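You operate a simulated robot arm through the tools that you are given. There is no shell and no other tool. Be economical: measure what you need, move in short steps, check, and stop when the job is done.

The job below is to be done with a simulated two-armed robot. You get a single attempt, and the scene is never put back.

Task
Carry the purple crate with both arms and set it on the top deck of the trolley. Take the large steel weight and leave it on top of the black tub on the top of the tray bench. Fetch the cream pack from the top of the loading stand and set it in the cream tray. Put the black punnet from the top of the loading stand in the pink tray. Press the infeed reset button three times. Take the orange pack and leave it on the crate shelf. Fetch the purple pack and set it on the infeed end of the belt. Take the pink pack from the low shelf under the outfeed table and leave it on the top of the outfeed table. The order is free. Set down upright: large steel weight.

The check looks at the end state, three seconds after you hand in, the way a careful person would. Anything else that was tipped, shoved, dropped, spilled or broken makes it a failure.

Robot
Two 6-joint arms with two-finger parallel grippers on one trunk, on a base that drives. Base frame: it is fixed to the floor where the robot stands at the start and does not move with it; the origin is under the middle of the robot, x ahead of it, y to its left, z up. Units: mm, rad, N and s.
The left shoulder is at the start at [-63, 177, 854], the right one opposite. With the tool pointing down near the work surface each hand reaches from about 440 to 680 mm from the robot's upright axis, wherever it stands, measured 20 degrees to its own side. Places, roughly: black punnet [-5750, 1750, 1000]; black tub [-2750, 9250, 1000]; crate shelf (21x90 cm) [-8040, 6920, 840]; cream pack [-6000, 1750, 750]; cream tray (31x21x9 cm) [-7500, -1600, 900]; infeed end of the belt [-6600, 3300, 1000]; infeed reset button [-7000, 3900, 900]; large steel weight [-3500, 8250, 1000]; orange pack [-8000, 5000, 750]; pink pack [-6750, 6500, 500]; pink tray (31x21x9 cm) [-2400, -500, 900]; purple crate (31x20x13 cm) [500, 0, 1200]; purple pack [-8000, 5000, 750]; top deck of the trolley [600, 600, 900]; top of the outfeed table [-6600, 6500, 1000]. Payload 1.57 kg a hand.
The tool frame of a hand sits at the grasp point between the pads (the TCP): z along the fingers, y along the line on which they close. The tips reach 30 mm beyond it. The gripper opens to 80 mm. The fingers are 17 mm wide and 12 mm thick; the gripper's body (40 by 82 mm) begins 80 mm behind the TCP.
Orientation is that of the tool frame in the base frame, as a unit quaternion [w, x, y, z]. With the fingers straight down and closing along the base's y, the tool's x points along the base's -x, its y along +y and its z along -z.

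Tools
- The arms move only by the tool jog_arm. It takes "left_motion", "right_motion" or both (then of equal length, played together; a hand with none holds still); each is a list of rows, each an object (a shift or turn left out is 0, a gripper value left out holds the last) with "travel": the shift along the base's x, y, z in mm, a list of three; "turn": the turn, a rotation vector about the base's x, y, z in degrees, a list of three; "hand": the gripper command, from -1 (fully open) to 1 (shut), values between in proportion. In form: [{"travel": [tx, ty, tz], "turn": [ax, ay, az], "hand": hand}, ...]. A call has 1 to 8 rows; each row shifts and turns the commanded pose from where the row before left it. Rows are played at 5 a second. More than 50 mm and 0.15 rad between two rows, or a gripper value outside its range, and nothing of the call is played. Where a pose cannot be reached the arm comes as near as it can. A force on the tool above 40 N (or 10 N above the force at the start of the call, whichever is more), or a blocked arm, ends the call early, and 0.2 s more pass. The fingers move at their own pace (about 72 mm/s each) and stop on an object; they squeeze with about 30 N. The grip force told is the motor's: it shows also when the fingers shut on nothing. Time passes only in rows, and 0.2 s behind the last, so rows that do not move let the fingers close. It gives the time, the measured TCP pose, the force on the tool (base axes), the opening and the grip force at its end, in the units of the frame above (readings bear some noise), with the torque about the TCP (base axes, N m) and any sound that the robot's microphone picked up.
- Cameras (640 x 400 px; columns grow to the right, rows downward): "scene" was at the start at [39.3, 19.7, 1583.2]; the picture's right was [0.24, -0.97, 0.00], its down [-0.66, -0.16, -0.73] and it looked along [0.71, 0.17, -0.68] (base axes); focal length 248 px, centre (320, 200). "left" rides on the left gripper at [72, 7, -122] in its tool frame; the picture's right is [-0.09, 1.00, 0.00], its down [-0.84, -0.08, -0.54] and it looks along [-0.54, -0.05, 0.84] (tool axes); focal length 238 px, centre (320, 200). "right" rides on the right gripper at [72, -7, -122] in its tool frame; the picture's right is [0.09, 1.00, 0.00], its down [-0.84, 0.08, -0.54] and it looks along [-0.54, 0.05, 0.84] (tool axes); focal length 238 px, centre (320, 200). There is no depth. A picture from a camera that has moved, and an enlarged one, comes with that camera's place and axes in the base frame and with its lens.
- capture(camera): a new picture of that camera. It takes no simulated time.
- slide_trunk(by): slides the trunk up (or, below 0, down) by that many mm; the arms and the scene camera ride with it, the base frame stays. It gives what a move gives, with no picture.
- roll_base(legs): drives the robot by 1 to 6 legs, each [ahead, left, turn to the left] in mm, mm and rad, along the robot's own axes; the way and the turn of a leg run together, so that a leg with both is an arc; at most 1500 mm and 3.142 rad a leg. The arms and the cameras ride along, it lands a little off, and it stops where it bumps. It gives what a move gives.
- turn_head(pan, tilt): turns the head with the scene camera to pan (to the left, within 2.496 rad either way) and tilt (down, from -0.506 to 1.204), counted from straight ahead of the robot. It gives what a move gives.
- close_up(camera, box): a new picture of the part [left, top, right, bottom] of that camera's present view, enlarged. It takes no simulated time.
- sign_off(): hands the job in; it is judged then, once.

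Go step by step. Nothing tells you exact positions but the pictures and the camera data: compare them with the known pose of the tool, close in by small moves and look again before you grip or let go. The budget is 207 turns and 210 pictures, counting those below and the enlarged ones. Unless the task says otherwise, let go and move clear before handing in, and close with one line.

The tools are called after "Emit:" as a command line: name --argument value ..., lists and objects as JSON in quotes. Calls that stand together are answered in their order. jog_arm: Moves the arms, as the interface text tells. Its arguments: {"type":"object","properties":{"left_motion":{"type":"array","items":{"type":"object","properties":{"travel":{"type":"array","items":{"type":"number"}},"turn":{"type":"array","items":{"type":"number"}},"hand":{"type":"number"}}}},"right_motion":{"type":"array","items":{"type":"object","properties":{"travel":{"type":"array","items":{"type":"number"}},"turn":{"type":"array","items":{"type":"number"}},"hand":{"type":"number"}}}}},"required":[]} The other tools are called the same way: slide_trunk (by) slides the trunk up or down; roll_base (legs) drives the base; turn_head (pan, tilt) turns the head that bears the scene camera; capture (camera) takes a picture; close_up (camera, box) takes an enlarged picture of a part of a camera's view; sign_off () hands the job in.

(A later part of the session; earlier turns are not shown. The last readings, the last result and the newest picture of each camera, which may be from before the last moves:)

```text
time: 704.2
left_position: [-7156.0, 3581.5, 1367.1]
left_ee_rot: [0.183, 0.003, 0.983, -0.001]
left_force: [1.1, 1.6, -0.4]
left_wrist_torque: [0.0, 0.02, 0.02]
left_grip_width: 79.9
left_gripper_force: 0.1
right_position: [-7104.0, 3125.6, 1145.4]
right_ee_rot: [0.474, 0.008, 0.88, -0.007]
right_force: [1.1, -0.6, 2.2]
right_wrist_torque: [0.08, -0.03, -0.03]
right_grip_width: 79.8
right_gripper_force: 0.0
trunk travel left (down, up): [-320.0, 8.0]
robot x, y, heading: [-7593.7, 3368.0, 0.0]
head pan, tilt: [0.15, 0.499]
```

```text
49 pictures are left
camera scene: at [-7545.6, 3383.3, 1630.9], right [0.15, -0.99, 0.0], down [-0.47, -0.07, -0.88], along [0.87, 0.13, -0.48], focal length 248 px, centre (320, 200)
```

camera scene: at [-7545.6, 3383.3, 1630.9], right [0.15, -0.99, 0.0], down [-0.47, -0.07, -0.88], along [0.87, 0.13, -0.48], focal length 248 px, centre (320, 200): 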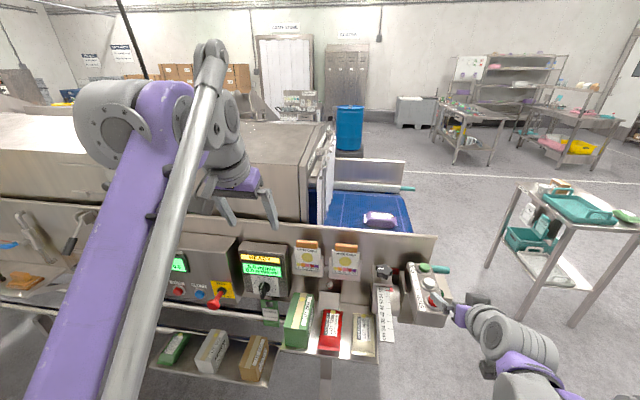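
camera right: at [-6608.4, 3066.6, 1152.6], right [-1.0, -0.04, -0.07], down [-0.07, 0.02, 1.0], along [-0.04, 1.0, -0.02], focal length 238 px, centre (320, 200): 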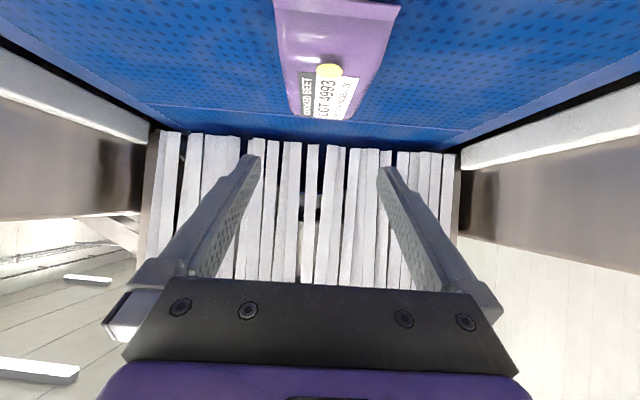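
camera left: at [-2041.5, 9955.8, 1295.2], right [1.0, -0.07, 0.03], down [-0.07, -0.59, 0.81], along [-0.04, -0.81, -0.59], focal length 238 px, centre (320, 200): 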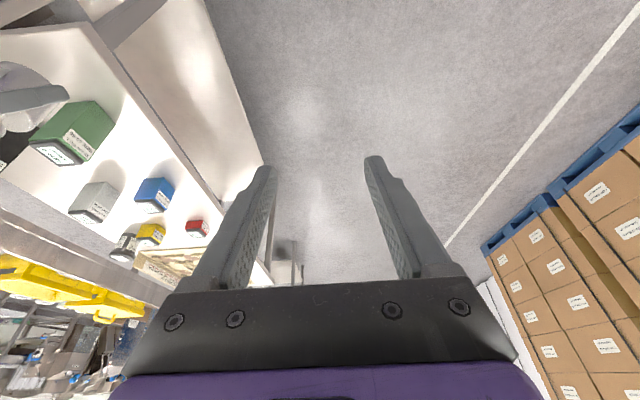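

The right hand brushed the side of the infeed button box. I'll back away south, raise the hand, and zoom on the panels.

Emit:
roll_base --legs '[[0, -60, 0]]'

Emit:
close_up --camera "scene" --box '[140, 210, 300, 320]'

Emit:
close_up --camera "scene" --box '[340, 230, 480, 350]'

```text
time: 705.4
left_position: [-7156.0, 3522.8, 1367.1]
left_ee_rot: [0.183, 0.002, 0.983, -0.001]
left_force: [-0.7, 0.3, -0.4]
left_wrist_torque: [0.02, 0.0, 0.0]
left_grip_width: 80.0
left_gripper_force: 0.0
right_position: [-7103.6, 3064.8, 1146.3]
right_ee_rot: [0.473, 0.008, 0.881, -0.007]
right_force: [-0.7, 0.1, -0.2]
right_wrist_torque: [-0.06, -0.02, 0.0]
right_grip_width: 79.9
right_gripper_force: 0.1
trunk travel left (down, up): [-320.0, 8.0]
robot x, y, heading: [-7590.3, 3310.2, 0.004]
head pan, tilt: [0.15, 0.499]
```

```text
3.64 times, centred on (220, 265) of scene
camera zoom: at [-7545.3, 3323.8, 1630.9], right [0.15, -0.99, 0.0], down [-0.47, -0.07, -0.88], along [0.87, 0.13, -0.48], focal length 903 px, centre (684, -36)
```

zoom: 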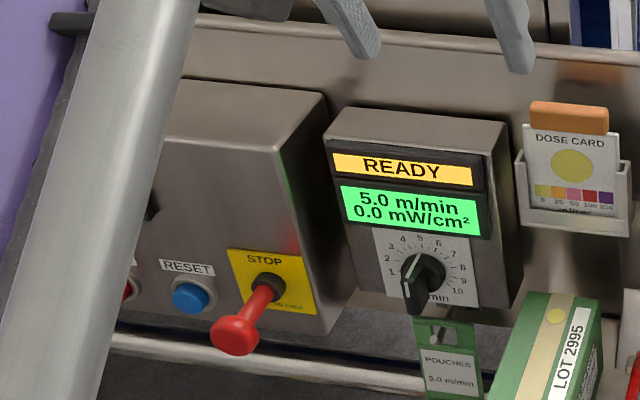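

```text
3.33 times, centred on (410, 290) of scene
camera zoom: at [-7545.3, 3323.8, 1630.9], right [0.15, -0.99, 0.0], down [-0.47, -0.07, -0.88], along [0.87, 0.13, -0.48], focal length 828 px, centre (20, -100)
```

zoom: 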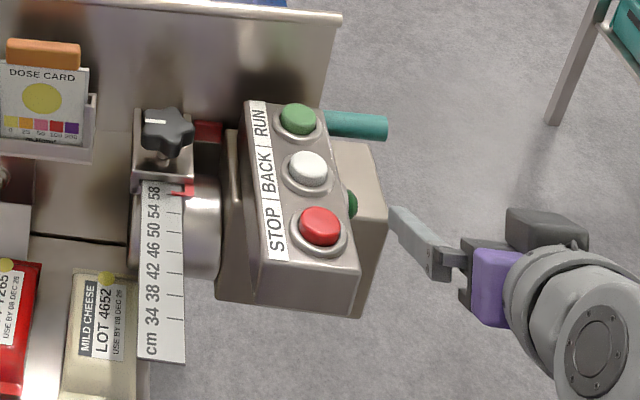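

The blue RESET button (next to the yellow STOP pull-knob) is at about (-6986, 3911, 900), as told. I'll raise the right hand, slide north, and turn the left tool to point horizontally at it.

Emit:
jog_arm --right_motion '[{"travel": [-20, 0, 45]}, {"travel": [-10, 0, 45]}, {"travel": [0, 0, 45]}, {}]'

Emit:
roll_base --legs '[[-40, 0, 0], [0, 430, -0.004]]'

Emit:
jog_arm --left_motion '[{"turn": [0, -8, 0], "travel": [0, 0, -45], "hand": 1}, {"turn": [0, -8, 0], "travel": [0, 0, -45]}, {"turn": [0, -8, 0], "travel": [0, 0, -45]}, {"turn": [0, -8, 0], "travel": [0, 0, -45]}, {"turn": [0, -8, 0], "travel": [0, 0, -45]}, {"turn": [0, -8, 0], "travel": [0, 0, -45]}, {"turn": [0, -8, 0], "travel": [0, 0, -45]}, {}]'

Emit:
capture --camera "left"

Emit:
capture --camera "scene"

```text
time: 706.4
left_position: [-7156.9, 3521.6, 1367.3]
left_ee_rot: [0.183, 0.003, 0.983, -0.001]
left_force: [0.3, 0.7, -1.1]
left_wrist_torque: [0.04, 0.01, -0.02]
left_grip_width: 79.9
left_gripper_force: 0.1
right_position: [-7133.8, 3065.6, 1279.8]
right_ee_rot: [0.472, 0.009, 0.881, -0.008]
right_force: [0.5, 0.1, 0.5]
right_wrist_torque: [0.04, -0.02, 0.01]
right_grip_width: 80.1
right_gripper_force: 0.0
trunk travel left (down, up): [-320.0, 8.0]
robot x, y, heading: [-7589.7, 3308.3, -0.0]
head pan, tilt: [0.15, 0.499]
```

```text
time: 711.2
left_position: [-7195.0, 3948.2, 1365.4]
left_ee_rot: [0.184, 0.006, 0.983, -0.001]
left_force: [-0.1, 0.2, -0.8]
left_wrist_torque: [0.02, 0.01, 0.01]
left_grip_width: 80.1
left_gripper_force: 0.0
right_position: [-7175.9, 3493.9, 1280.7]
right_ee_rot: [0.473, 0.012, 0.881, -0.009]
right_force: [0.2, 0.4, 0.7]
right_wrist_torque: [-0.03, -0.02, -0.03]
right_grip_width: 80.1
right_gripper_force: 0.1
trunk travel left (down, up): [-320.0, 8.0]
robot x, y, heading: [-7630.9, 3742.2, -0.007]
head pan, tilt: [0.15, 0.499]
```

```text
time: 713.0
left_position: [-7196.7, 3949.6, 1052.3]
left_ee_rot: [0.624, 0.006, 0.781, 0.001]
left_force: [-0.2, -0.5, -0.1]
left_wrist_torque: [0.0, 0.02, -0.03]
left_grip_width: 0.0
left_gripper_force: 21.2
right_position: [-7177.5, 3493.4, 1280.8]
right_ee_rot: [0.473, 0.011, 0.881, -0.008]
right_force: [-0.2, 0.7, -1.1]
right_wrist_torque: [0.01, -0.05, 0.0]
right_grip_width: 80.3
right_gripper_force: 0.1
trunk travel left (down, up): [-320.0, 8.0]
robot x, y, heading: [-7634.6, 3738.4, -0.006]
head pan, tilt: [0.15, 0.499]
```

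```text
46 pictures are left
camera left: at [-7331.1, 3957.6, 1007.7], right [0.03, 0.99, 0.1], down [-0.34, -0.08, 0.94], along [0.94, -0.06, 0.34], focal length 238 px, centre (320, 200)
```

left: 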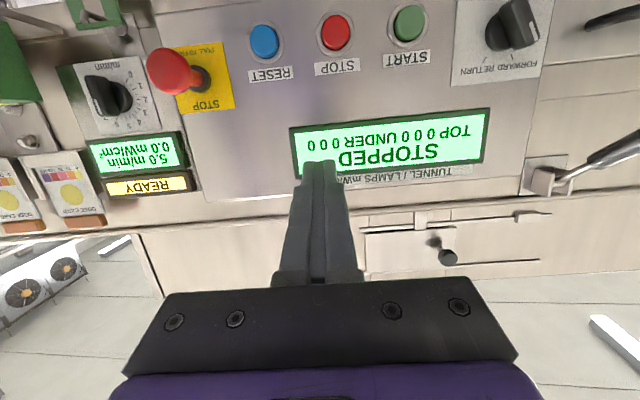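

```text
45 pictures are left
camera scene: at [-7587.1, 3753.2, 1630.9], right [0.15, -0.99, 0.0], down [-0.47, -0.07, -0.88], along [0.87, 0.13, -0.48], focal length 248 px, centre (320, 200)
```

scene: 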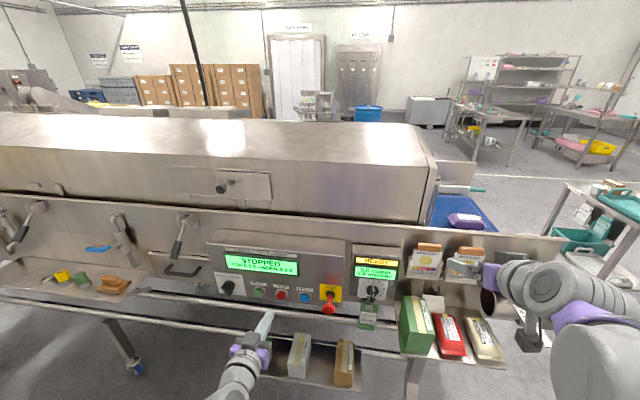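

RESET triangulates to (-7010, 3893, 922). I'll bring the closed fingertips in front of it and check alignment.

Emit:
jog_arm --left_motion '[{"travel": [0, -19, -42], "hand": 1}, {"travel": [0, -19, -42]}, {"travel": [0, -19, -39]}, {"travel": [45, 0, 0]}, {"travel": [40, 0, 0]}, {}]'

Emit:
capture --camera "left"

Emit:
close_up --camera "scene" --box '[230, 250, 370, 350]'

```text
time: 714.4
left_position: [-7090.6, 3891.1, 989.2]
left_ee_rot: [0.624, 0.005, 0.782, 0.001]
left_force: [-0.4, -0.5, 0.0]
left_wrist_torque: [0.01, 0.04, 0.02]
left_grip_width: 0.3
left_gripper_force: 21.2
left hand out of reach, approached as far as the arm can: row 2, 3
right_position: [-7176.5, 3494.0, 1280.0]
right_ee_rot: [0.473, 0.011, 0.881, -0.009]
right_force: [0.0, 0.1, -0.7]
right_wrist_torque: [0.04, -0.01, 0.02]
right_grip_width: 79.9
right_gripper_force: 0.2
trunk travel left (down, up): [-320.0, 8.0]
robot x, y, heading: [-7632.5, 3738.8, 0.001]
head pan, tilt: [0.15, 0.499]
```

```text
44 pictures are left
camera left: at [-7224.2, 3899.3, 945.2], right [0.03, 0.99, 0.1], down [-0.34, -0.08, 0.94], along [0.94, -0.06, 0.34], focal length 238 px, centre (320, 200)
```

left: 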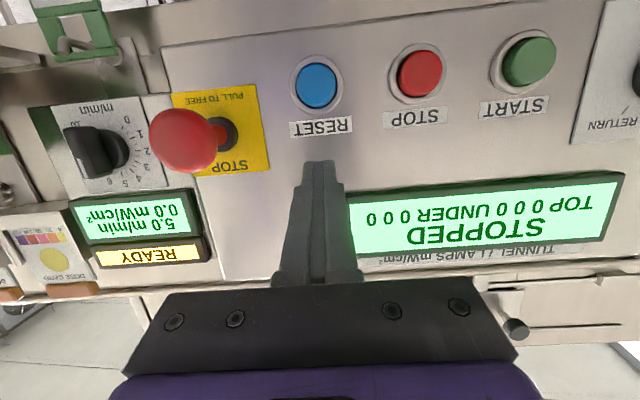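

```text
4.00 times, centred on (300, 300) of scene
camera zoom: at [-7586.3, 3753.5, 1630.8], right [0.15, -0.99, 0.0], down [-0.47, -0.07, -0.88], along [0.87, 0.13, -0.48], focal length 993 px, centre (400, -200)
```

zoom: 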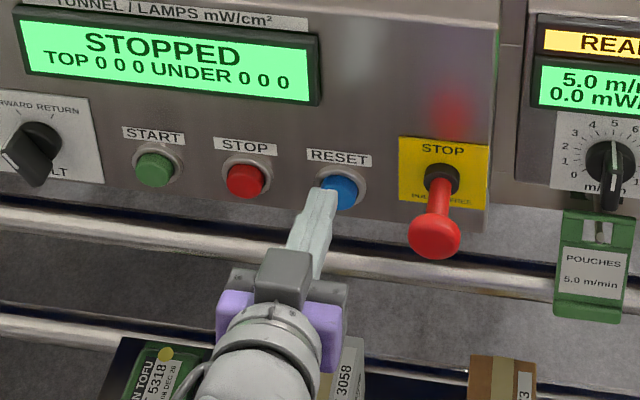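

Confirmed at (-7010, 3892, 922). I'm limited in height with the trunk raised, so I'll lower the trunk 60 mm and recheck.

Emit:
slide_trunk --by -60

Emit:
jog_arm --left_motion '[{"travel": [0, 0, 0], "hand": 1}]'

Emit:
capture --camera "left"

```text
time: 715.4
left_position: [-7088.6, 3890.9, 932.1]
left_ee_rot: [0.623, 0.005, 0.782, 0.002]
left_force: [0.5, -0.1, 0.6]
left_wrist_torque: [0.02, 0.04, 0.02]
left_grip_width: 0.1
left_gripper_force: 20.8
right_position: [-7174.8, 3493.6, 1220.2]
right_ee_rot: [0.473, 0.011, 0.881, -0.009]
right_force: [0.5, 0.6, -0.1]
right_wrist_torque: [0.0, 0.01, -0.01]
right_grip_width: 80.1
right_gripper_force: 0.0
trunk travel left (down, up): [-260.0, 68.0]
robot x, y, heading: [-7630.0, 3737.6, -0.006]
head pan, tilt: [0.15, 0.499]
```

```text
time: 715.8
left_position: [-7090.1, 3891.7, 929.3]
left_ee_rot: [0.623, 0.005, 0.782, 0.001]
left_force: [0.5, 0.6, 0.0]
left_wrist_torque: [-0.02, -0.01, 0.02]
left_grip_width: 0.2
left_gripper_force: 21.3
right_position: [-7175.7, 3493.4, 1219.5]
right_ee_rot: [0.473, 0.011, 0.881, -0.008]
right_force: [0.3, 0.2, 0.3]
right_wrist_torque: [-0.04, -0.02, 0.01]
right_grip_width: 79.9
right_gripper_force: 0.1
trunk travel left (down, up): [-260.0, 68.0]
robot x, y, heading: [-7630.8, 3736.1, -0.003]
head pan, tilt: [0.15, 0.499]
```

```text
42 pictures are left
camera left: at [-7223.5, 3899.3, 886.3], right [0.03, 0.99, 0.1], down [-0.34, -0.08, 0.94], along [0.94, -0.06, 0.34], focal length 238 px, centre (320, 200)
```

left: 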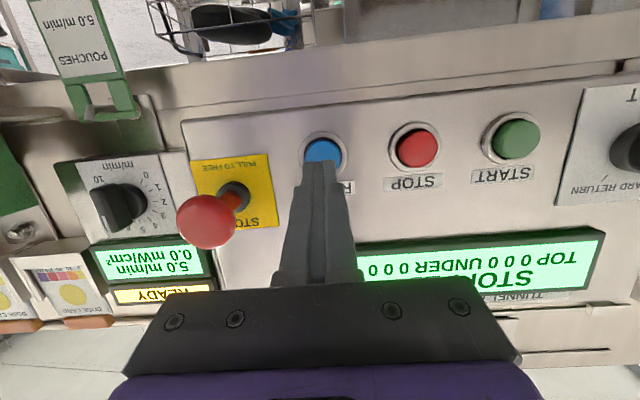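

The tip is aligned. I'll advance toward the button and press gently.

Emit:
jog_arm --left_motion '[{"travel": [30, 0, 0], "hand": 1}, {"travel": [8, 0, 0]}, {"travel": [4, 0, 0]}, {}]'

Emit:
capture --camera "left"

```text
time: 716.8
left_position: [-7047.2, 3891.5, 929.7]
left_ee_rot: [0.623, 0.005, 0.782, 0.002]
left_force: [-1.4, 0.0, 1.0]
left_wrist_torque: [0.02, -0.03, 0.04]
left_grip_width: 0.0
left_gripper_force: 21.2
right_position: [-7175.1, 3492.9, 1219.8]
right_ee_rot: [0.474, 0.011, 0.88, -0.008]
right_force: [-0.3, 0.7, -0.8]
right_wrist_torque: [0.03, -0.02, -0.01]
right_grip_width: 80.2
right_gripper_force: 0.1
trunk travel left (down, up): [-260.0, 68.0]
robot x, y, heading: [-7634.0, 3738.8, -0.0]
head pan, tilt: [0.15, 0.499]
```

```text
41 pictures are left
camera left: at [-7181.6, 3899.3, 885.7], right [0.03, 0.99, 0.1], down [-0.34, -0.08, 0.94], along [0.94, -0.06, 0.34], focal length 238 px, centre (320, 200)
```

left: 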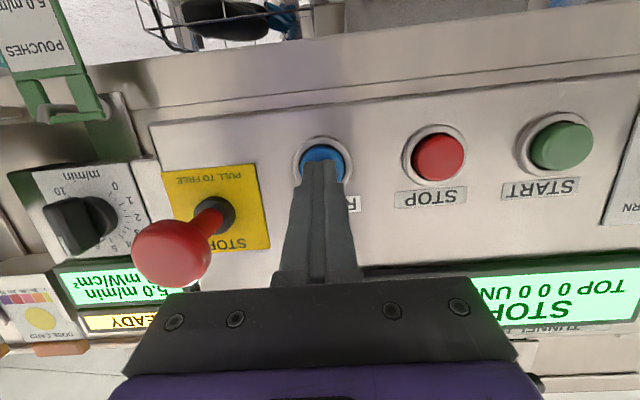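

Just about to touch. I'll press in small steps.

Emit:
jog_arm --left_motion '[{"travel": [3, 0, 0], "hand": 1}, {"travel": [3, 0, 0]}, {"travel": [2, 0, 0]}, {}]'

```text
time: 717.8
left_position: [-7040.9, 3891.7, 931.2]
left_ee_rot: [0.623, 0.005, 0.782, 0.001]
left_force: [-19.7, -1.9, -8.6]
left_wrist_torque: [-0.01, 0.22, -0.04]
left_grip_width: 0.1
left_gripper_force: 20.9
right_position: [-7176.5, 3494.4, 1220.9]
right_ee_rot: [0.473, 0.011, 0.881, -0.008]
right_force: [0.2, 1.0, -0.3]
right_wrist_torque: [0.04, 0.01, 0.0]
right_grip_width: 79.8
right_gripper_force: 0.0
trunk travel left (down, up): [-260.0, 68.0]
robot x, y, heading: [-7631.3, 3736.1, -0.008]
head pan, tilt: [0.15, 0.499]
heard: click
```

First click heard. I'll release fully, then do the second press.

Emit:
jog_arm --left_motion '[{"travel": [-8, 0, 0], "hand": 1}, {"travel": [-8, 0, 0]}, {}, {}]'

Emit:
jog_arm --left_motion '[{"travel": [8, 0, 0], "hand": 1}, {"travel": [4, 0, 0]}, {"travel": [3, 0, 0]}, {"travel": [1, 0, 0]}, {}]'

Emit:
jog_arm --left_motion '[{"travel": [-8, 0, 0], "hand": 1}, {"travel": [-8, 0, 0]}, {}, {}]'

```text
time: 718.8
left_position: [-7054.5, 3891.1, 929.8]
left_ee_rot: [0.624, 0.005, 0.782, 0.002]
left_force: [0.3, -0.8, 0.3]
left_wrist_torque: [-0.01, 0.01, -0.02]
left_grip_width: 0.0
left_gripper_force: 21.2
right_position: [-7174.9, 3495.2, 1219.6]
right_ee_rot: [0.473, 0.011, 0.881, -0.009]
right_force: [0.0, 0.1, 0.5]
right_wrist_torque: [0.0, 0.01, 0.0]
right_grip_width: 80.2
right_gripper_force: 0.0
trunk travel left (down, up): [-260.0, 68.0]
robot x, y, heading: [-7630.1, 3741.6, -0.004]
head pan, tilt: [0.15, 0.499]
```

```text
time: 720.0
left_position: [-7040.5, 3891.7, 930.5]
left_ee_rot: [0.623, 0.004, 0.782, 0.003]
left_force: [-19.8, -2.1, -8.3]
left_wrist_torque: [-0.02, 0.26, -0.05]
left_grip_width: 0.1
left_gripper_force: 21.5
right_position: [-7177.1, 3493.4, 1220.4]
right_ee_rot: [0.472, 0.012, 0.881, -0.009]
right_force: [-0.1, 0.5, 0.0]
right_wrist_torque: [0.02, 0.02, 0.01]
right_grip_width: 79.8
right_gripper_force: 0.1
trunk travel left (down, up): [-260.0, 68.0]
robot x, y, heading: [-7635.6, 3740.4, 0.0]
head pan, tilt: [0.15, 0.499]
heard: click
```

```text
time: 721.0
left_position: [-7054.5, 3891.8, 930.7]
left_ee_rot: [0.623, 0.005, 0.782, 0.001]
left_force: [-0.1, 0.3, -0.1]
left_wrist_torque: [0.01, -0.01, 0.01]
left_grip_width: 0.0
left_gripper_force: 22.2
right_position: [-7176.1, 3494.4, 1219.7]
right_ee_rot: [0.473, 0.01, 0.881, -0.008]
right_force: [-0.1, -0.1, -0.3]
right_wrist_torque: [0.02, 0.02, -0.02]
right_grip_width: 80.3
right_gripper_force: 0.2
trunk travel left (down, up): [-260.0, 68.0]
robot x, y, heading: [-7632.3, 3741.0, -0.006]
head pan, tilt: [0.15, 0.499]
```

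Two clicks so far. Third press, then retreat.

Emit:
jog_arm --left_motion '[{"travel": [8, 0, 0], "hand": 1}, {"travel": [4, 0, 0]}, {"travel": [3, 0, 0]}, {"travel": [1, 0, 0]}, {}]'

Emit:
jog_arm --left_motion '[{"travel": [-20, 0, 0], "hand": 1}, {"travel": [-45, 0, 0]}, {"travel": [-45, 0, 0]}, {}]'

Emit:
capture --camera "scene"

```text
time: 722.2
left_position: [-7040.9, 3891.8, 930.9]
left_ee_rot: [0.624, 0.005, 0.782, 0.001]
left_force: [-19.5, -1.8, -5.5]
left_wrist_torque: [0.03, 0.19, -0.05]
left_grip_width: 0.0
left_gripper_force: 21.2
right_position: [-7177.8, 3493.2, 1220.1]
right_ee_rot: [0.473, 0.011, 0.881, -0.008]
right_force: [-0.4, 0.1, -0.3]
right_wrist_torque: [0.01, -0.01, -0.01]
right_grip_width: 80.0
right_gripper_force: 0.0
trunk travel left (down, up): [-260.0, 68.0]
robot x, y, heading: [-7632.7, 3743.7, -0.0]
head pan, tilt: [0.15, 0.499]
heard: click
```

```text
time: 723.2
left_position: [-7148.0, 3892.2, 931.1]
left_ee_rot: [0.623, 0.005, 0.782, 0.001]
left_force: [-0.1, 0.2, -0.7]
left_wrist_torque: [0.0, -0.01, 0.0]
left_grip_width: 0.1
left_gripper_force: 21.7
right_position: [-7174.6, 3494.4, 1219.8]
right_ee_rot: [0.472, 0.011, 0.881, -0.008]
right_force: [0.9, 0.2, -0.2]
right_wrist_torque: [0.03, -0.02, 0.0]
right_grip_width: 79.9
right_gripper_force: 0.1
trunk travel left (down, up): [-260.0, 68.0]
robot x, y, heading: [-7634.8, 3739.7, -0.002]
head pan, tilt: [0.15, 0.499]
```

```text
40 pictures are left
camera scene: at [-7582.5, 3753.5, 1566.0], right [0.15, -0.99, 0.0], down [-0.47, -0.07, -0.88], along [0.87, 0.13, -0.48], focal length 248 px, centre (320, 200)
```

scene: 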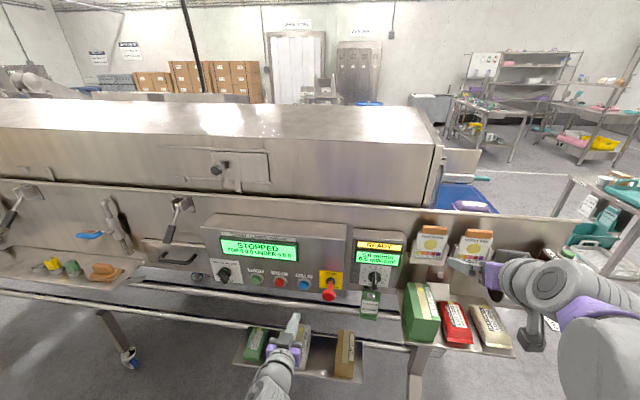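

All three clicks are done. Now the orange pack: I'll turn to face south in the corridor, reverse north, and prepare the right hand as before.

Emit:
roll_base --legs '[[0, 0, -1.571], [-1500, 0, 0], [-330, 0, 0]]'

Emit:
slide_trunk --by -90

Emit:
turn_head --pan -0.5 --tilt 0.45

Emit:
capture --camera "scene"

```text
time: 736.3
left_position: [-7449.8, 5083.4, 931.1]
left_ee_rot: [0.437, 0.562, 0.544, -0.444]
left_force: [0.9, -0.3, -0.1]
left_wrist_torque: [0.03, 0.0, 0.01]
left_grip_width: 0.0
left_gripper_force: 21.4
right_position: [-7846.3, 5118.9, 1220.4]
right_ee_rot: [0.325, 0.636, 0.609, -0.344]
right_force: [0.8, 0.3, -0.7]
right_wrist_torque: [-0.03, 0.0, 0.06]
right_grip_width: 80.0
right_gripper_force: 0.1
trunk travel left (down, up): [-260.0, 68.0]
robot x, y, heading: [-7588.0, 5570.0, -1.59]
head pan, tilt: [0.15, 0.499]
```

```text
time: 737.5
left_position: [-7449.7, 5085.2, 840.0]
left_ee_rot: [0.437, 0.562, 0.544, -0.444]
left_force: [-0.3, 1.1, -0.5]
left_wrist_torque: [0.03, 0.0, 0.0]
left_grip_width: 0.1
left_gripper_force: 21.9
right_position: [-7847.1, 5119.0, 1130.8]
right_ee_rot: [0.325, 0.637, 0.609, -0.344]
right_force: [0.0, 0.7, -0.3]
right_wrist_torque: [0.01, -0.01, 0.02]
right_grip_width: 79.8
right_gripper_force: 0.0
trunk travel left (down, up): [-170.0, 158.0]
robot x, y, heading: [-7591.1, 5574.2, -1.597]
head pan, tilt: [0.15, 0.499]
```

```text
time: 738.5
left_position: [-7449.4, 5084.6, 840.7]
left_ee_rot: [0.438, 0.562, 0.544, -0.444]
left_force: [-0.2, 0.4, -0.6]
left_wrist_torque: [-0.05, 0.0, 0.03]
left_grip_width: 0.0
left_gripper_force: 21.7
right_position: [-7847.0, 5119.5, 1130.4]
right_ee_rot: [0.325, 0.637, 0.608, -0.344]
right_force: [0.1, 0.2, 0.4]
right_wrist_torque: [0.02, -0.05, 0.02]
right_grip_width: 80.1
right_gripper_force: 0.1
trunk travel left (down, up): [-170.0, 158.0]
robot x, y, heading: [-7587.0, 5574.5, -1.595]
head pan, tilt: [-0.499, 0.45]
```

```text
39 pictures are left
camera scene: at [-7635.0, 5528.5, 1481.6], right [-0.87, 0.5, 0.0], down [0.22, 0.38, -0.9], along [-0.45, -0.78, -0.44], focal length 248 px, centre (320, 200)
```

scene: 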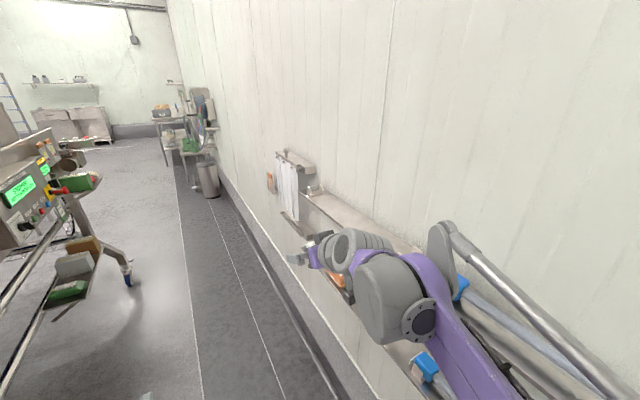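

I'll straighten the base, lower the right hand to shelf height, and extend.

Emit:
roll_base --legs '[[0, -27, 0.02]]'

Emit:
jog_arm --right_motion '[{"travel": [0, 0, -45], "hand": -1}, {"travel": [0, 0, -45]}, {"travel": [0, 0, -45]}, {"travel": [0, 0, -45]}, {"travel": [0, 0, -45]}, {"travel": [0, 0, -45]}, {"travel": [0, 0, -45]}, {}]'

Emit:
jog_arm --right_motion '[{"travel": [0, -45, 0], "hand": -1}, {"travel": [0, -45, 0]}, {"travel": [-20, -40, 0]}, {"travel": [-45, 0, 0]}, {"travel": [-45, 0, 0]}, {"travel": [-35, 0, 0]}, {}]'

Emit:
capture --camera "right"

Emit:
close_up --camera "scene" --box '[270, 190, 400, 310]'

```text
time: 739.5
left_position: [-7467.3, 5088.4, 839.8]
left_ee_rot: [0.443, 0.556, 0.55, -0.439]
left_force: [-0.1, -0.1, 0.8]
left_wrist_torque: [-0.03, 0.0, -0.01]
left_grip_width: 0.0
left_gripper_force: 21.4
right_position: [-7864.3, 5114.3, 1130.7]
right_ee_rot: [0.329, 0.631, 0.614, -0.341]
right_force: [0.2, -0.6, 0.7]
right_wrist_torque: [0.01, -0.02, 0.0]
right_grip_width: 79.8
right_gripper_force: 0.1
trunk travel left (down, up): [-170.0, 158.0]
robot x, y, heading: [-7618.0, 5573.4, -1.576]
head pan, tilt: [-0.499, 0.45]
```

```text
time: 741.3
left_position: [-7466.7, 5089.1, 840.6]
left_ee_rot: [0.441, 0.557, 0.55, -0.439]
left_force: [0.1, -0.7, 0.6]
left_wrist_torque: [-0.03, -0.02, -0.01]
left_grip_width: 0.0
left_gripper_force: 21.5
right_position: [-7862.8, 5115.6, 814.8]
right_ee_rot: [0.329, 0.631, 0.615, -0.34]
right_force: [-0.2, -1.3, -0.7]
right_wrist_torque: [0.04, 0.0, 0.0]
right_grip_width: 80.0
right_gripper_force: 0.0
trunk travel left (down, up): [-170.0, 158.0]
robot x, y, heading: [-7617.2, 5570.6, -1.57]
head pan, tilt: [-0.499, 0.45]
```

```text
time: 742.9
left_position: [-7467.4, 5088.9, 840.3]
left_ee_rot: [0.442, 0.556, 0.55, -0.439]
left_force: [0.1, -0.4, -0.6]
left_wrist_torque: [-0.02, 0.02, 0.0]
left_grip_width: 0.0
left_gripper_force: 21.4
right_position: [-8007.3, 4984.5, 816.0]
right_ee_rot: [0.329, 0.63, 0.615, -0.34]
right_force: [0.0, 0.4, -0.7]
right_wrist_torque: [0.01, -0.02, -0.04]
right_grip_width: 80.0
right_gripper_force: 0.1
trunk travel left (down, up): [-170.0, 158.0]
robot x, y, heading: [-7621.6, 5573.1, -1.576]
head pan, tilt: [-0.499, 0.45]
```

```text
38 pictures are left
camera right: at [-8012.0, 5125.3, 822.8], right [1.0, 0.02, -0.08], down [0.08, -0.01, 1.0], along [0.02, -1.0, -0.01], focal length 238 px, centre (320, 200)
```

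right: 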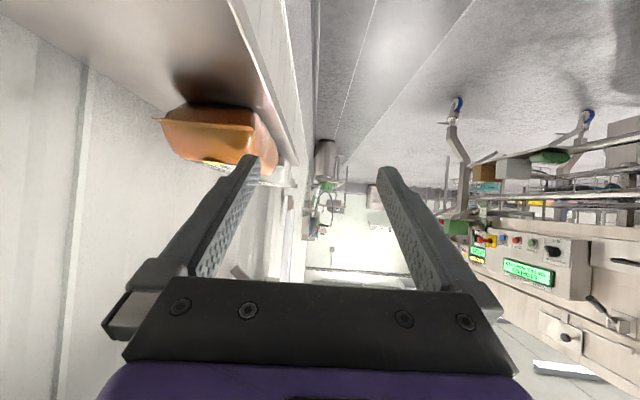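

```text
3.33 times, centred on (335, 250) of scene
camera zoom: at [-7660.7, 5528.0, 1481.6], right [-0.88, 0.48, 0.0], down [0.21, 0.38, -0.9], along [-0.43, -0.79, -0.44], focal length 828 px, centre (270, 33)
```

zoom: 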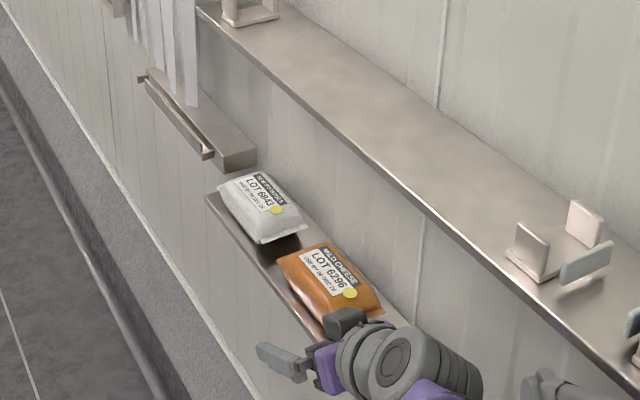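

Same geometry as before. I'll slide over the orange pack and check.

Emit:
jog_arm --right_motion '[{"travel": [-35, 0, 0], "hand": -1}, {"travel": [-35, 0, 0]}, {"travel": [-21, 0, 0]}, {"travel": [0, -40, 0]}, {"travel": [0, -30, 0]}, {}]'

Emit:
capture --camera "right"

```text
time: 744.3
left_position: [-7466.4, 5087.8, 840.4]
left_ee_rot: [0.442, 0.557, 0.549, -0.44]
left_force: [0.1, 0.0, -0.3]
left_wrist_torque: [-0.01, 0.04, -0.03]
left_grip_width: 0.1
left_gripper_force: 21.2
right_position: [-8100.8, 4914.9, 815.9]
right_ee_rot: [0.328, 0.631, 0.615, -0.341]
right_force: [0.7, 0.3, -1.2]
right_wrist_torque: [-0.03, 0.03, 0.0]
right_grip_width: 79.8
right_gripper_force: 0.1
trunk travel left (down, up): [-170.0, 158.0]
robot x, y, heading: [-7618.7, 5571.4, -1.578]
head pan, tilt: [-0.499, 0.45]
```

```text
36 pictures are left
camera right: at [-8103.1, 5055.5, 822.4], right [1.0, 0.02, -0.08], down [0.08, -0.01, 1.0], along [0.02, -1.0, -0.01], focal length 238 px, centre (320, 200)
```

right: 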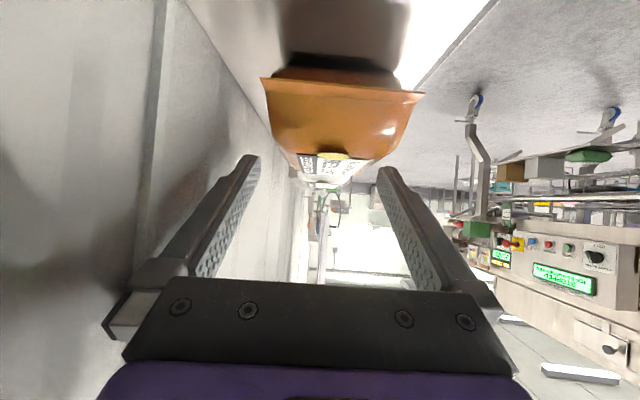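

The view matches the purple approach. I'll lower, shift 5 mm away from the wall, close and lift.

Emit:
jog_arm --right_motion '[{"travel": [4, -12, -12], "hand": -1}, {"travel": [1, 0, -13]}, {"travel": [0, 0, -13]}, {}]'

Emit:
capture --camera "right"

```text
time: 745.3
left_position: [-7467.8, 5088.4, 841.0]
left_ee_rot: [0.442, 0.556, 0.549, -0.44]
left_force: [0.4, 0.4, 0.3]
left_wrist_torque: [0.0, 0.0, 0.02]
left_grip_width: 0.2
left_gripper_force: 21.3
right_position: [-8095.2, 4902.7, 776.5]
right_ee_rot: [0.329, 0.631, 0.615, -0.341]
right_force: [0.2, 0.4, 0.8]
right_wrist_torque: [0.0, -0.02, -0.01]
right_grip_width: 79.8
right_gripper_force: 0.1
trunk travel left (down, up): [-170.0, 158.0]
robot x, y, heading: [-7616.9, 5575.6, -1.577]
head pan, tilt: [-0.499, 0.45]
```

```text
35 pictures are left
camera right: at [-8097.9, 5043.6, 784.5], right [1.0, 0.02, -0.08], down [0.08, -0.01, 1.0], along [0.02, -1.0, -0.01], focal length 238 px, centre (320, 200)
```

right: 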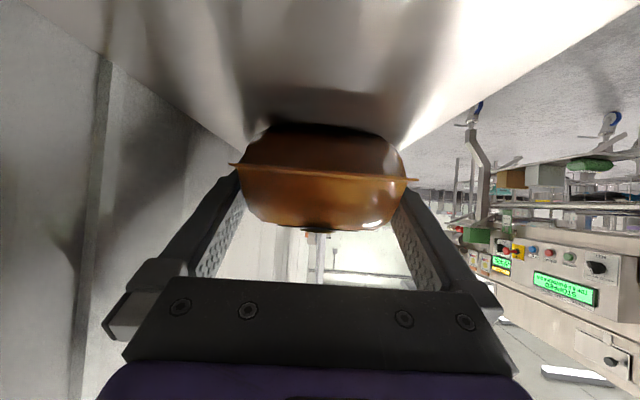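

Centred. Close and lift.

Emit:
jog_arm --right_motion '[{"hand": 0}, {"hand": 1}, {"hand": 1}, {"travel": [0, 0, 10]}, {"travel": [0, 0, 14]}, {}]'

Emit:
capture --camera "right"

```text
time: 746.7
left_position: [-7466.5, 5087.9, 842.4]
left_ee_rot: [0.442, 0.556, 0.549, -0.439]
left_force: [0.8, -0.3, 0.7]
left_wrist_torque: [0.02, 0.01, -0.03]
left_grip_width: 0.0
left_gripper_force: 21.9
right_position: [-8094.4, 4902.0, 800.6]
right_ee_rot: [0.328, 0.631, 0.615, -0.34]
right_force: [-0.3, 0.3, -4.3]
right_wrist_torque: [0.08, 0.01, -0.02]
right_grip_width: 65.8
right_gripper_force: 29.3
trunk travel left (down, up): [-170.0, 158.0]
robot x, y, heading: [-7620.0, 5571.7, -1.574]
head pan, tilt: [-0.499, 0.45]
```

```text
34 pictures are left
camera right: at [-8098.3, 5043.4, 808.4], right [1.0, 0.02, -0.08], down [0.08, -0.01, 1.0], along [0.02, -1.0, -0.02], focal length 238 px, centre (320, 200)
```

right: 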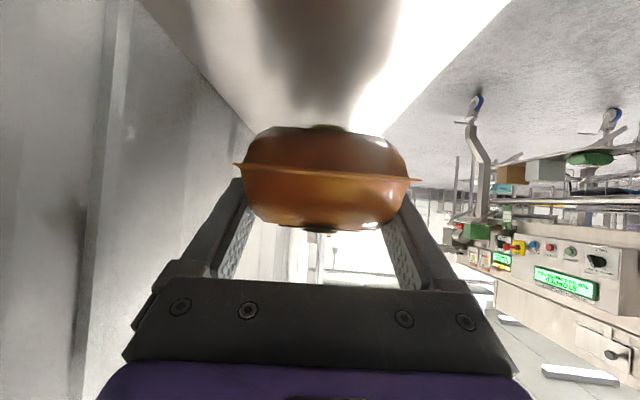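

Orange held. I'll pull it out, reverse north, shift east, raise, and turn to face the crate shelf.

Emit:
jog_arm --right_motion '[{"travel": [40, 0, 8], "hand": 1}, {"travel": [45, 0, 0]}, {"travel": [45, 0, 0]}, {"travel": [45, 0, 10]}, {"travel": [40, 25, 10]}, {"travel": [20, 40, 10]}, {"travel": [0, 45, 10]}, {"travel": [0, 45, 10]}]'

Emit:
roll_base --legs '[[0, 120, 0], [-1500, 0, 0], [0, 190, 0], [0, 0, -1.571]]'

Emit:
slide_trunk --by 155

Emit:
turn_head --pan -0.2 --tilt 0.55

Emit:
capture --camera "scene"

```text
time: 748.5
left_position: [-7466.8, 5089.7, 841.5]
left_ee_rot: [0.442, 0.556, 0.549, -0.44]
left_force: [0.4, 0.8, -0.6]
left_wrist_torque: [0.01, -0.01, 0.02]
left_grip_width: 0.0
left_gripper_force: 20.5
right_position: [-7859.3, 5058.5, 858.8]
right_ee_rot: [0.329, 0.631, 0.615, -0.34]
right_force: [0.0, 0.5, -3.8]
right_wrist_torque: [0.1, -0.03, -0.05]
right_grip_width: 66.1
right_gripper_force: 30.4
trunk travel left (down, up): [-170.0, 158.0]
robot x, y, heading: [-7618.5, 5573.4, -1.574]
head pan, tilt: [-0.499, 0.45]
```

```text
time: 762.0
left_position: [-7715.0, 6769.9, 841.1]
left_ee_rot: [0.11, 0.771, 0.132, -0.613]
left_force: [0.5, 0.6, -1.3]
left_wrist_torque: [0.0, 0.01, -0.04]
left_grip_width: 0.1
left_gripper_force: 21.0
right_position: [-7872.8, 7122.1, 855.7]
right_ee_rot: [0.079, 0.871, 0.148, -0.462]
right_force: [1.9, -4.9, 0.5]
right_wrist_torque: [0.03, 0.2, 0.31]
right_grip_width: 66.9
right_gripper_force: 29.9
trunk travel left (down, up): [-170.0, 158.0]
robot x, y, heading: [-7308.5, 7076.8, -2.798]
head pan, tilt: [-0.499, 0.45]
stopped in leg 4: the force on the tool passed its limit at 52 N (the readings are from after the stop); the commanded pose is now the measured one
```

```text
time: 763.8
left_position: [-7713.0, 6770.8, 994.9]
left_ee_rot: [0.11, 0.771, 0.131, -0.613]
left_force: [0.3, -0.5, 0.0]
left_wrist_torque: [-0.02, 0.03, 0.02]
left_grip_width: 0.0
left_gripper_force: 21.0
right_position: [-7873.1, 7121.7, 1011.9]
right_ee_rot: [0.079, 0.871, 0.148, -0.462]
right_force: [0.7, -3.9, -5.1]
right_wrist_torque: [-0.05, -0.1, 0.18]
right_grip_width: 65.8
right_gripper_force: 30.0
trunk travel left (down, up): [-325.0, 3.0]
robot x, y, heading: [-7311.0, 7078.0, -2.797]
head pan, tilt: [-0.499, 0.45]
```

```text
time: 764.6
left_position: [-7714.1, 6770.2, 995.2]
left_ee_rot: [0.11, 0.771, 0.131, -0.613]
left_force: [0.6, -0.2, 0.2]
left_wrist_torque: [0.02, 0.02, -0.01]
left_grip_width: 0.0
left_gripper_force: 21.7
right_position: [-7873.1, 7122.2, 1011.7]
right_ee_rot: [0.078, 0.871, 0.147, -0.462]
right_force: [1.2, -4.2, -5.1]
right_wrist_torque: [-0.02, -0.11, 0.15]
right_grip_width: 66.0
right_gripper_force: 30.5
trunk travel left (down, up): [-325.0, 3.0]
robot x, y, heading: [-7310.9, 7077.3, -2.8]
head pan, tilt: [-0.201, 0.55]
```

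```text
33 pictures are left
camera scene: at [-7357.8, 7078.0, 1630.8], right [-0.14, 0.99, 0.0], down [0.52, 0.07, -0.85], along [-0.84, -0.12, -0.52], focal length 248 px, centre (320, 200)
```

scene: 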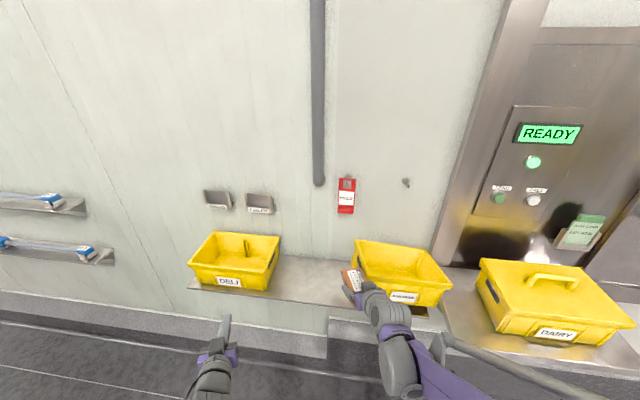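

I turned before raising and the hand brushed the second yellow bin. I'll check the bin and the pack closely.

Emit:
close_up --camera "scene" --box '[180, 210, 470, 340]'

Emit:
capture --camera "right"

```text
2.21 times, centred on (325, 275) of scene
camera zoom: at [-7357.8, 7078.0, 1630.8], right [-0.14, 0.99, 0.0], down [0.52, 0.07, -0.85], along [-0.84, -0.12, -0.52], focal length 548 px, centre (309, 34)
```

zoom: 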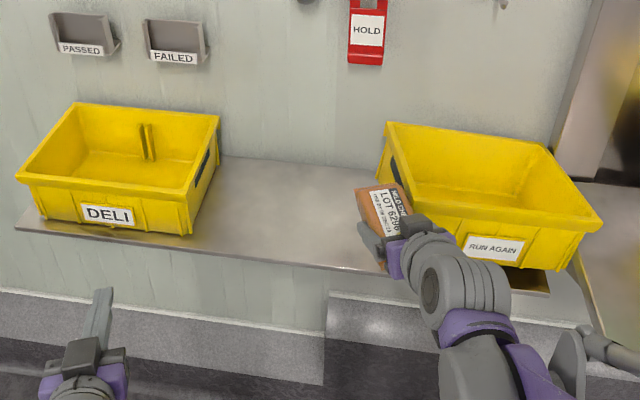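

```text
31 pictures are left
camera right: at [-7742.7, 7174.0, 1020.2], right [0.38, -0.92, -0.08], down [0.01, -0.08, 1.0], along [-0.93, -0.38, -0.02], focal length 238 px, centre (320, 200)
```

right: 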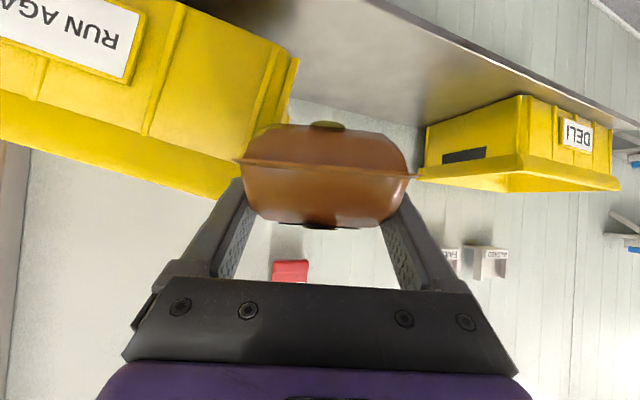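

The bins look aligned with the shelf and the pack is still firmly held. I'll move away from the bin first, finish the turn, then approach the free gap (y≈6830–7100) between the bins.

Emit:
roll_base --legs '[[0, 340, 0], [0, 0, -0.342]]'

Emit:
capture --camera "scene"

Emit:
capture --camera "right"

```text
time: 769.2
left_position: [-7678.3, 6603.0, 995.8]
left_ee_rot: [0.003, 0.782, -0.003, -0.623]
left_force: [0.7, 0.2, -0.5]
left_wrist_torque: [0.03, -0.01, 0.03]
left_grip_width: 0.0
left_gripper_force: 20.4
right_position: [-7709.2, 6988.8, 1011.2]
right_ee_rot: [-0.002, 0.884, -0.004, -0.468]
right_force: [0.1, 1.2, -4.3]
right_wrist_torque: [-0.02, -0.06, -0.01]
right_grip_width: 65.7
right_gripper_force: 30.4
trunk travel left (down, up): [-325.0, 3.0]
robot x, y, heading: [-7193.5, 6754.8, -3.143]
head pan, tilt: [-0.201, 0.55]
```

```text
30 pictures are left
camera scene: at [-7239.3, 6773.7, 1630.8], right [0.2, 0.98, 0.0], down [0.51, -0.1, -0.85], along [-0.84, 0.17, -0.52], focal length 248 px, centre (320, 200)
```

scene: 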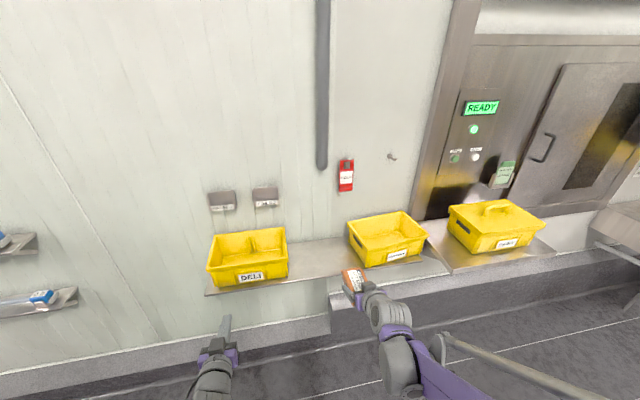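

```text
29 pictures are left
camera right: at [-7569.2, 6993.2, 1020.1], right [0.04, -1.0, -0.08], down [-0.02, -0.08, 1.0], along [-1.0, -0.04, -0.02], focal length 238 px, centre (320, 200)
```

right: 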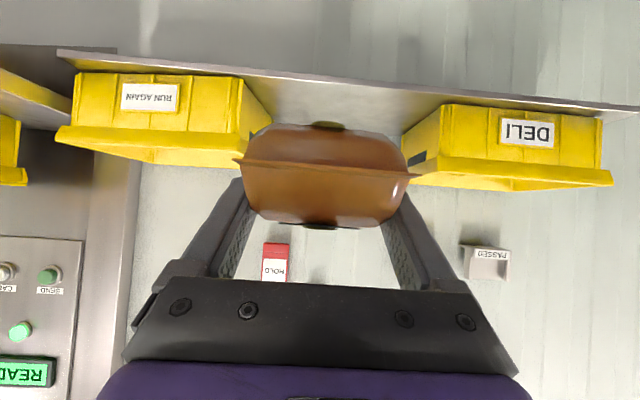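

Facing the shelf now. I'll zoom on the "RUN AGAIN" bin to judge whether it was shoved.

Emit:
close_up --camera "scene" --box '[190, 190, 460, 310]'

```text
2.37 times, centred on (325, 250) of scene
camera zoom: at [-7239.3, 6773.7, 1630.8], right [0.2, 0.98, 0.0], down [0.51, -0.1, -0.85], along [-0.84, 0.17, -0.52], focal length 588 px, centre (308, 82)
```

zoom: 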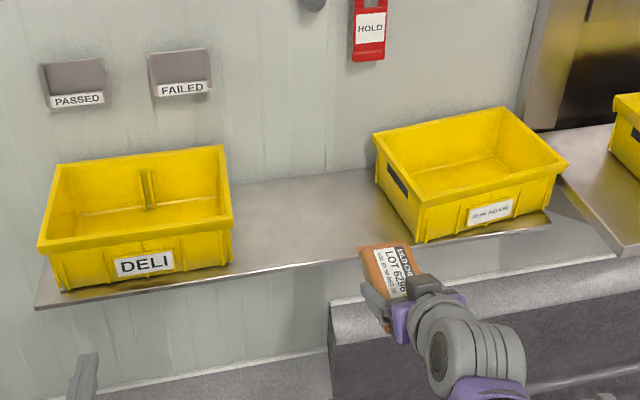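

The "RUN AGAIN" bin does look rotated about 8° with its front corner pushed north, so I'll straighten it after placing the pack. First I'll put the orange pack in the gap at y≈6943.

Emit:
roll_base --legs '[[0, 45, 0], [235, 0, 0]]'

Emit:
jog_arm --right_motion '[{"travel": [-30, 0, -30], "hand": 1}, {"travel": [-30, 0, -35]}, {"travel": [-15, 0, -35]}, {}]'

Emit:
capture --camera "right"

Emit:
capture --camera "scene"

```text
time: 771.6
left_position: [-7910.3, 6557.8, 993.9]
left_ee_rot: [0.002, 0.782, -0.004, -0.623]
left_force: [0.5, -0.4, -0.2]
left_wrist_torque: [0.01, 0.01, 0.01]
left_grip_width: 0.1
left_gripper_force: 21.1
right_position: [-7940.9, 6942.9, 1010.9]
right_ee_rot: [-0.002, 0.883, -0.004, -0.469]
right_force: [0.3, -0.2, -4.1]
right_wrist_torque: [-0.01, -0.07, -0.04]
right_grip_width: 65.9
right_gripper_force: 30.3
trunk travel left (down, up): [-325.0, 3.0]
robot x, y, heading: [-7427.8, 6710.7, -3.14]
head pan, tilt: [-0.201, 0.55]
```

```text
time: 772.6
left_position: [-7911.4, 6558.0, 995.1]
left_ee_rot: [0.003, 0.782, -0.003, -0.623]
left_force: [-0.1, 0.9, 0.6]
left_wrist_torque: [0.0, 0.0, 0.01]
left_grip_width: 0.0
left_gripper_force: 21.6
right_position: [-8016.7, 6942.2, 909.8]
right_ee_rot: [-0.002, 0.883, -0.004, -0.47]
right_force: [0.0, 1.4, -4.0]
right_wrist_torque: [0.0, -0.09, 0.01]
right_grip_width: 65.8
right_gripper_force: 30.3
trunk travel left (down, up): [-325.0, 3.0]
robot x, y, heading: [-7425.7, 6708.6, -3.139]
head pan, tilt: [-0.201, 0.55]
```

```text
27 pictures are left
camera right: at [-7875.5, 6947.6, 919.1], right [0.04, -1.0, -0.08], down [-0.02, -0.08, 1.0], along [-1.0, -0.04, -0.02], focal length 238 px, centre (320, 200)
```

right: 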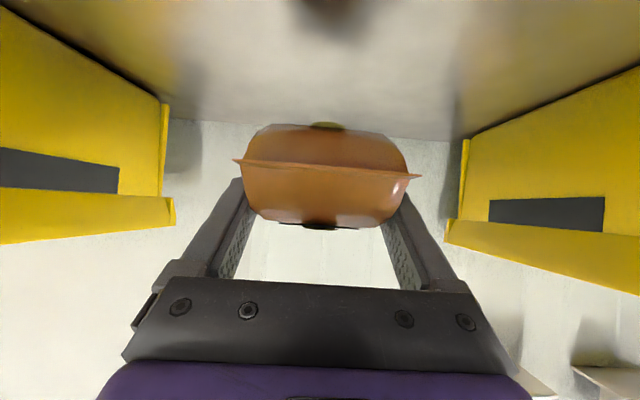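

```text
26 pictures are left
camera scene: at [-7470.9, 6728.3, 1630.8], right [0.2, 0.98, 0.0], down [0.51, -0.1, -0.85], along [-0.84, 0.17, -0.52], focal length 248 px, centre (320, 200)
```

scene: 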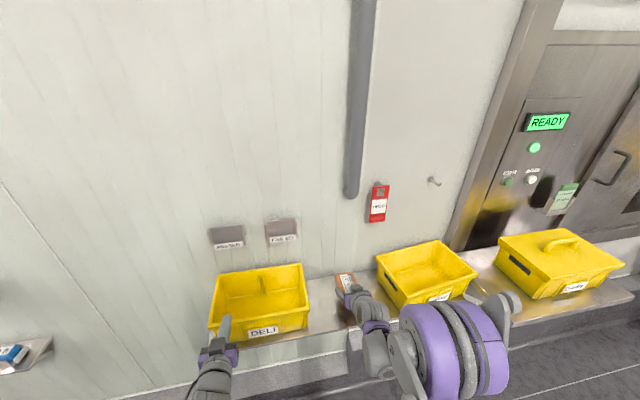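

The pack is well inside the gap. I'll lower to contact.

Emit:
jog_arm --right_motion '[{"travel": [0, 0, -18], "hand": 1}, {"travel": [0, 0, -8]}, {"travel": [0, 0, -5]}, {"travel": [0, 0, -4]}, {}]'

```text
time: 773.8
left_position: [-7911.7, 6558.6, 995.4]
left_ee_rot: [0.003, 0.783, -0.004, -0.623]
left_force: [0.3, 0.1, -0.6]
left_wrist_torque: [-0.01, -0.02, -0.02]
left_grip_width: 0.0
left_gripper_force: 21.3
right_position: [-8017.7, 6943.7, 875.2]
right_ee_rot: [-0.001, 0.884, -0.003, -0.468]
right_force: [-0.4, -0.8, -4.0]
right_wrist_torque: [0.0, -0.09, -0.02]
right_grip_width: 66.1
right_gripper_force: 30.2
trunk travel left (down, up): [-325.0, 3.0]
robot x, y, heading: [-7427.1, 6711.0, -3.14]
head pan, tilt: [-0.201, 0.55]
```

Emit:
jog_arm --right_motion '[{"travel": [0, 0, -4], "hand": 1}, {"travel": [0, 0, -3]}, {"travel": [0, 0, -3]}, {"travel": [0, 0, -2]}, {}]'

```text
time: 775.0
left_position: [-7911.7, 6558.5, 995.2]
left_ee_rot: [0.002, 0.782, -0.004, -0.623]
left_force: [-0.2, 0.4, 0.2]
left_wrist_torque: [0.0, 0.02, 0.01]
left_grip_width: 0.0
left_gripper_force: 21.2
right_position: [-8016.9, 6942.6, 862.3]
right_ee_rot: [-0.003, 0.884, -0.004, -0.468]
right_force: [0.2, -0.7, -4.2]
right_wrist_torque: [0.01, -0.08, -0.03]
right_grip_width: 65.7
right_gripper_force: 30.1
trunk travel left (down, up): [-325.0, 3.0]
robot x, y, heading: [-7427.7, 6716.9, -3.136]
head pan, tilt: [-0.201, 0.55]
```

Emit:
jog_arm --right_motion '[{"travel": [0, 0, -3], "hand": 1}, {"travel": [0, 0, -3]}, {"travel": [0, 0, -3]}, {}]'

Emit:
capture --camera "right"

```text
time: 776.0
left_position: [-7910.4, 6557.5, 996.8]
left_ee_rot: [0.003, 0.782, -0.003, -0.624]
left_force: [0.2, 0.4, -0.2]
left_wrist_torque: [0.01, 0.01, 0.04]
left_grip_width: 0.0
left_gripper_force: 21.1
right_position: [-8017.1, 6942.6, 858.0]
right_ee_rot: [-0.002, 0.882, -0.004, -0.471]
right_force: [-6.5, 1.5, 23.1]
right_wrist_torque: [0.02, -0.19, -0.2]
right_grip_width: 65.9
right_gripper_force: 30.1
trunk travel left (down, up): [-325.0, 3.0]
robot x, y, heading: [-7428.1, 6707.8, -3.138]
head pan, tilt: [-0.201, 0.55]
```

```text
25 pictures are left
camera right: at [-7876.4, 6947.3, 865.9], right [0.04, -1.0, -0.08], down [-0.02, -0.08, 1.0], along [-1.0, -0.04, -0.02], focal length 238 px, centre (320, 200)
```

right: 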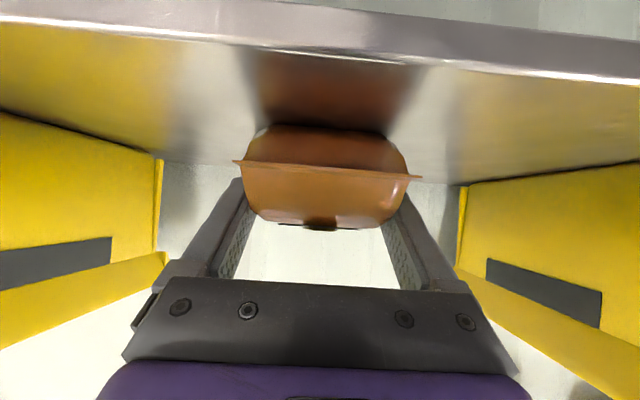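

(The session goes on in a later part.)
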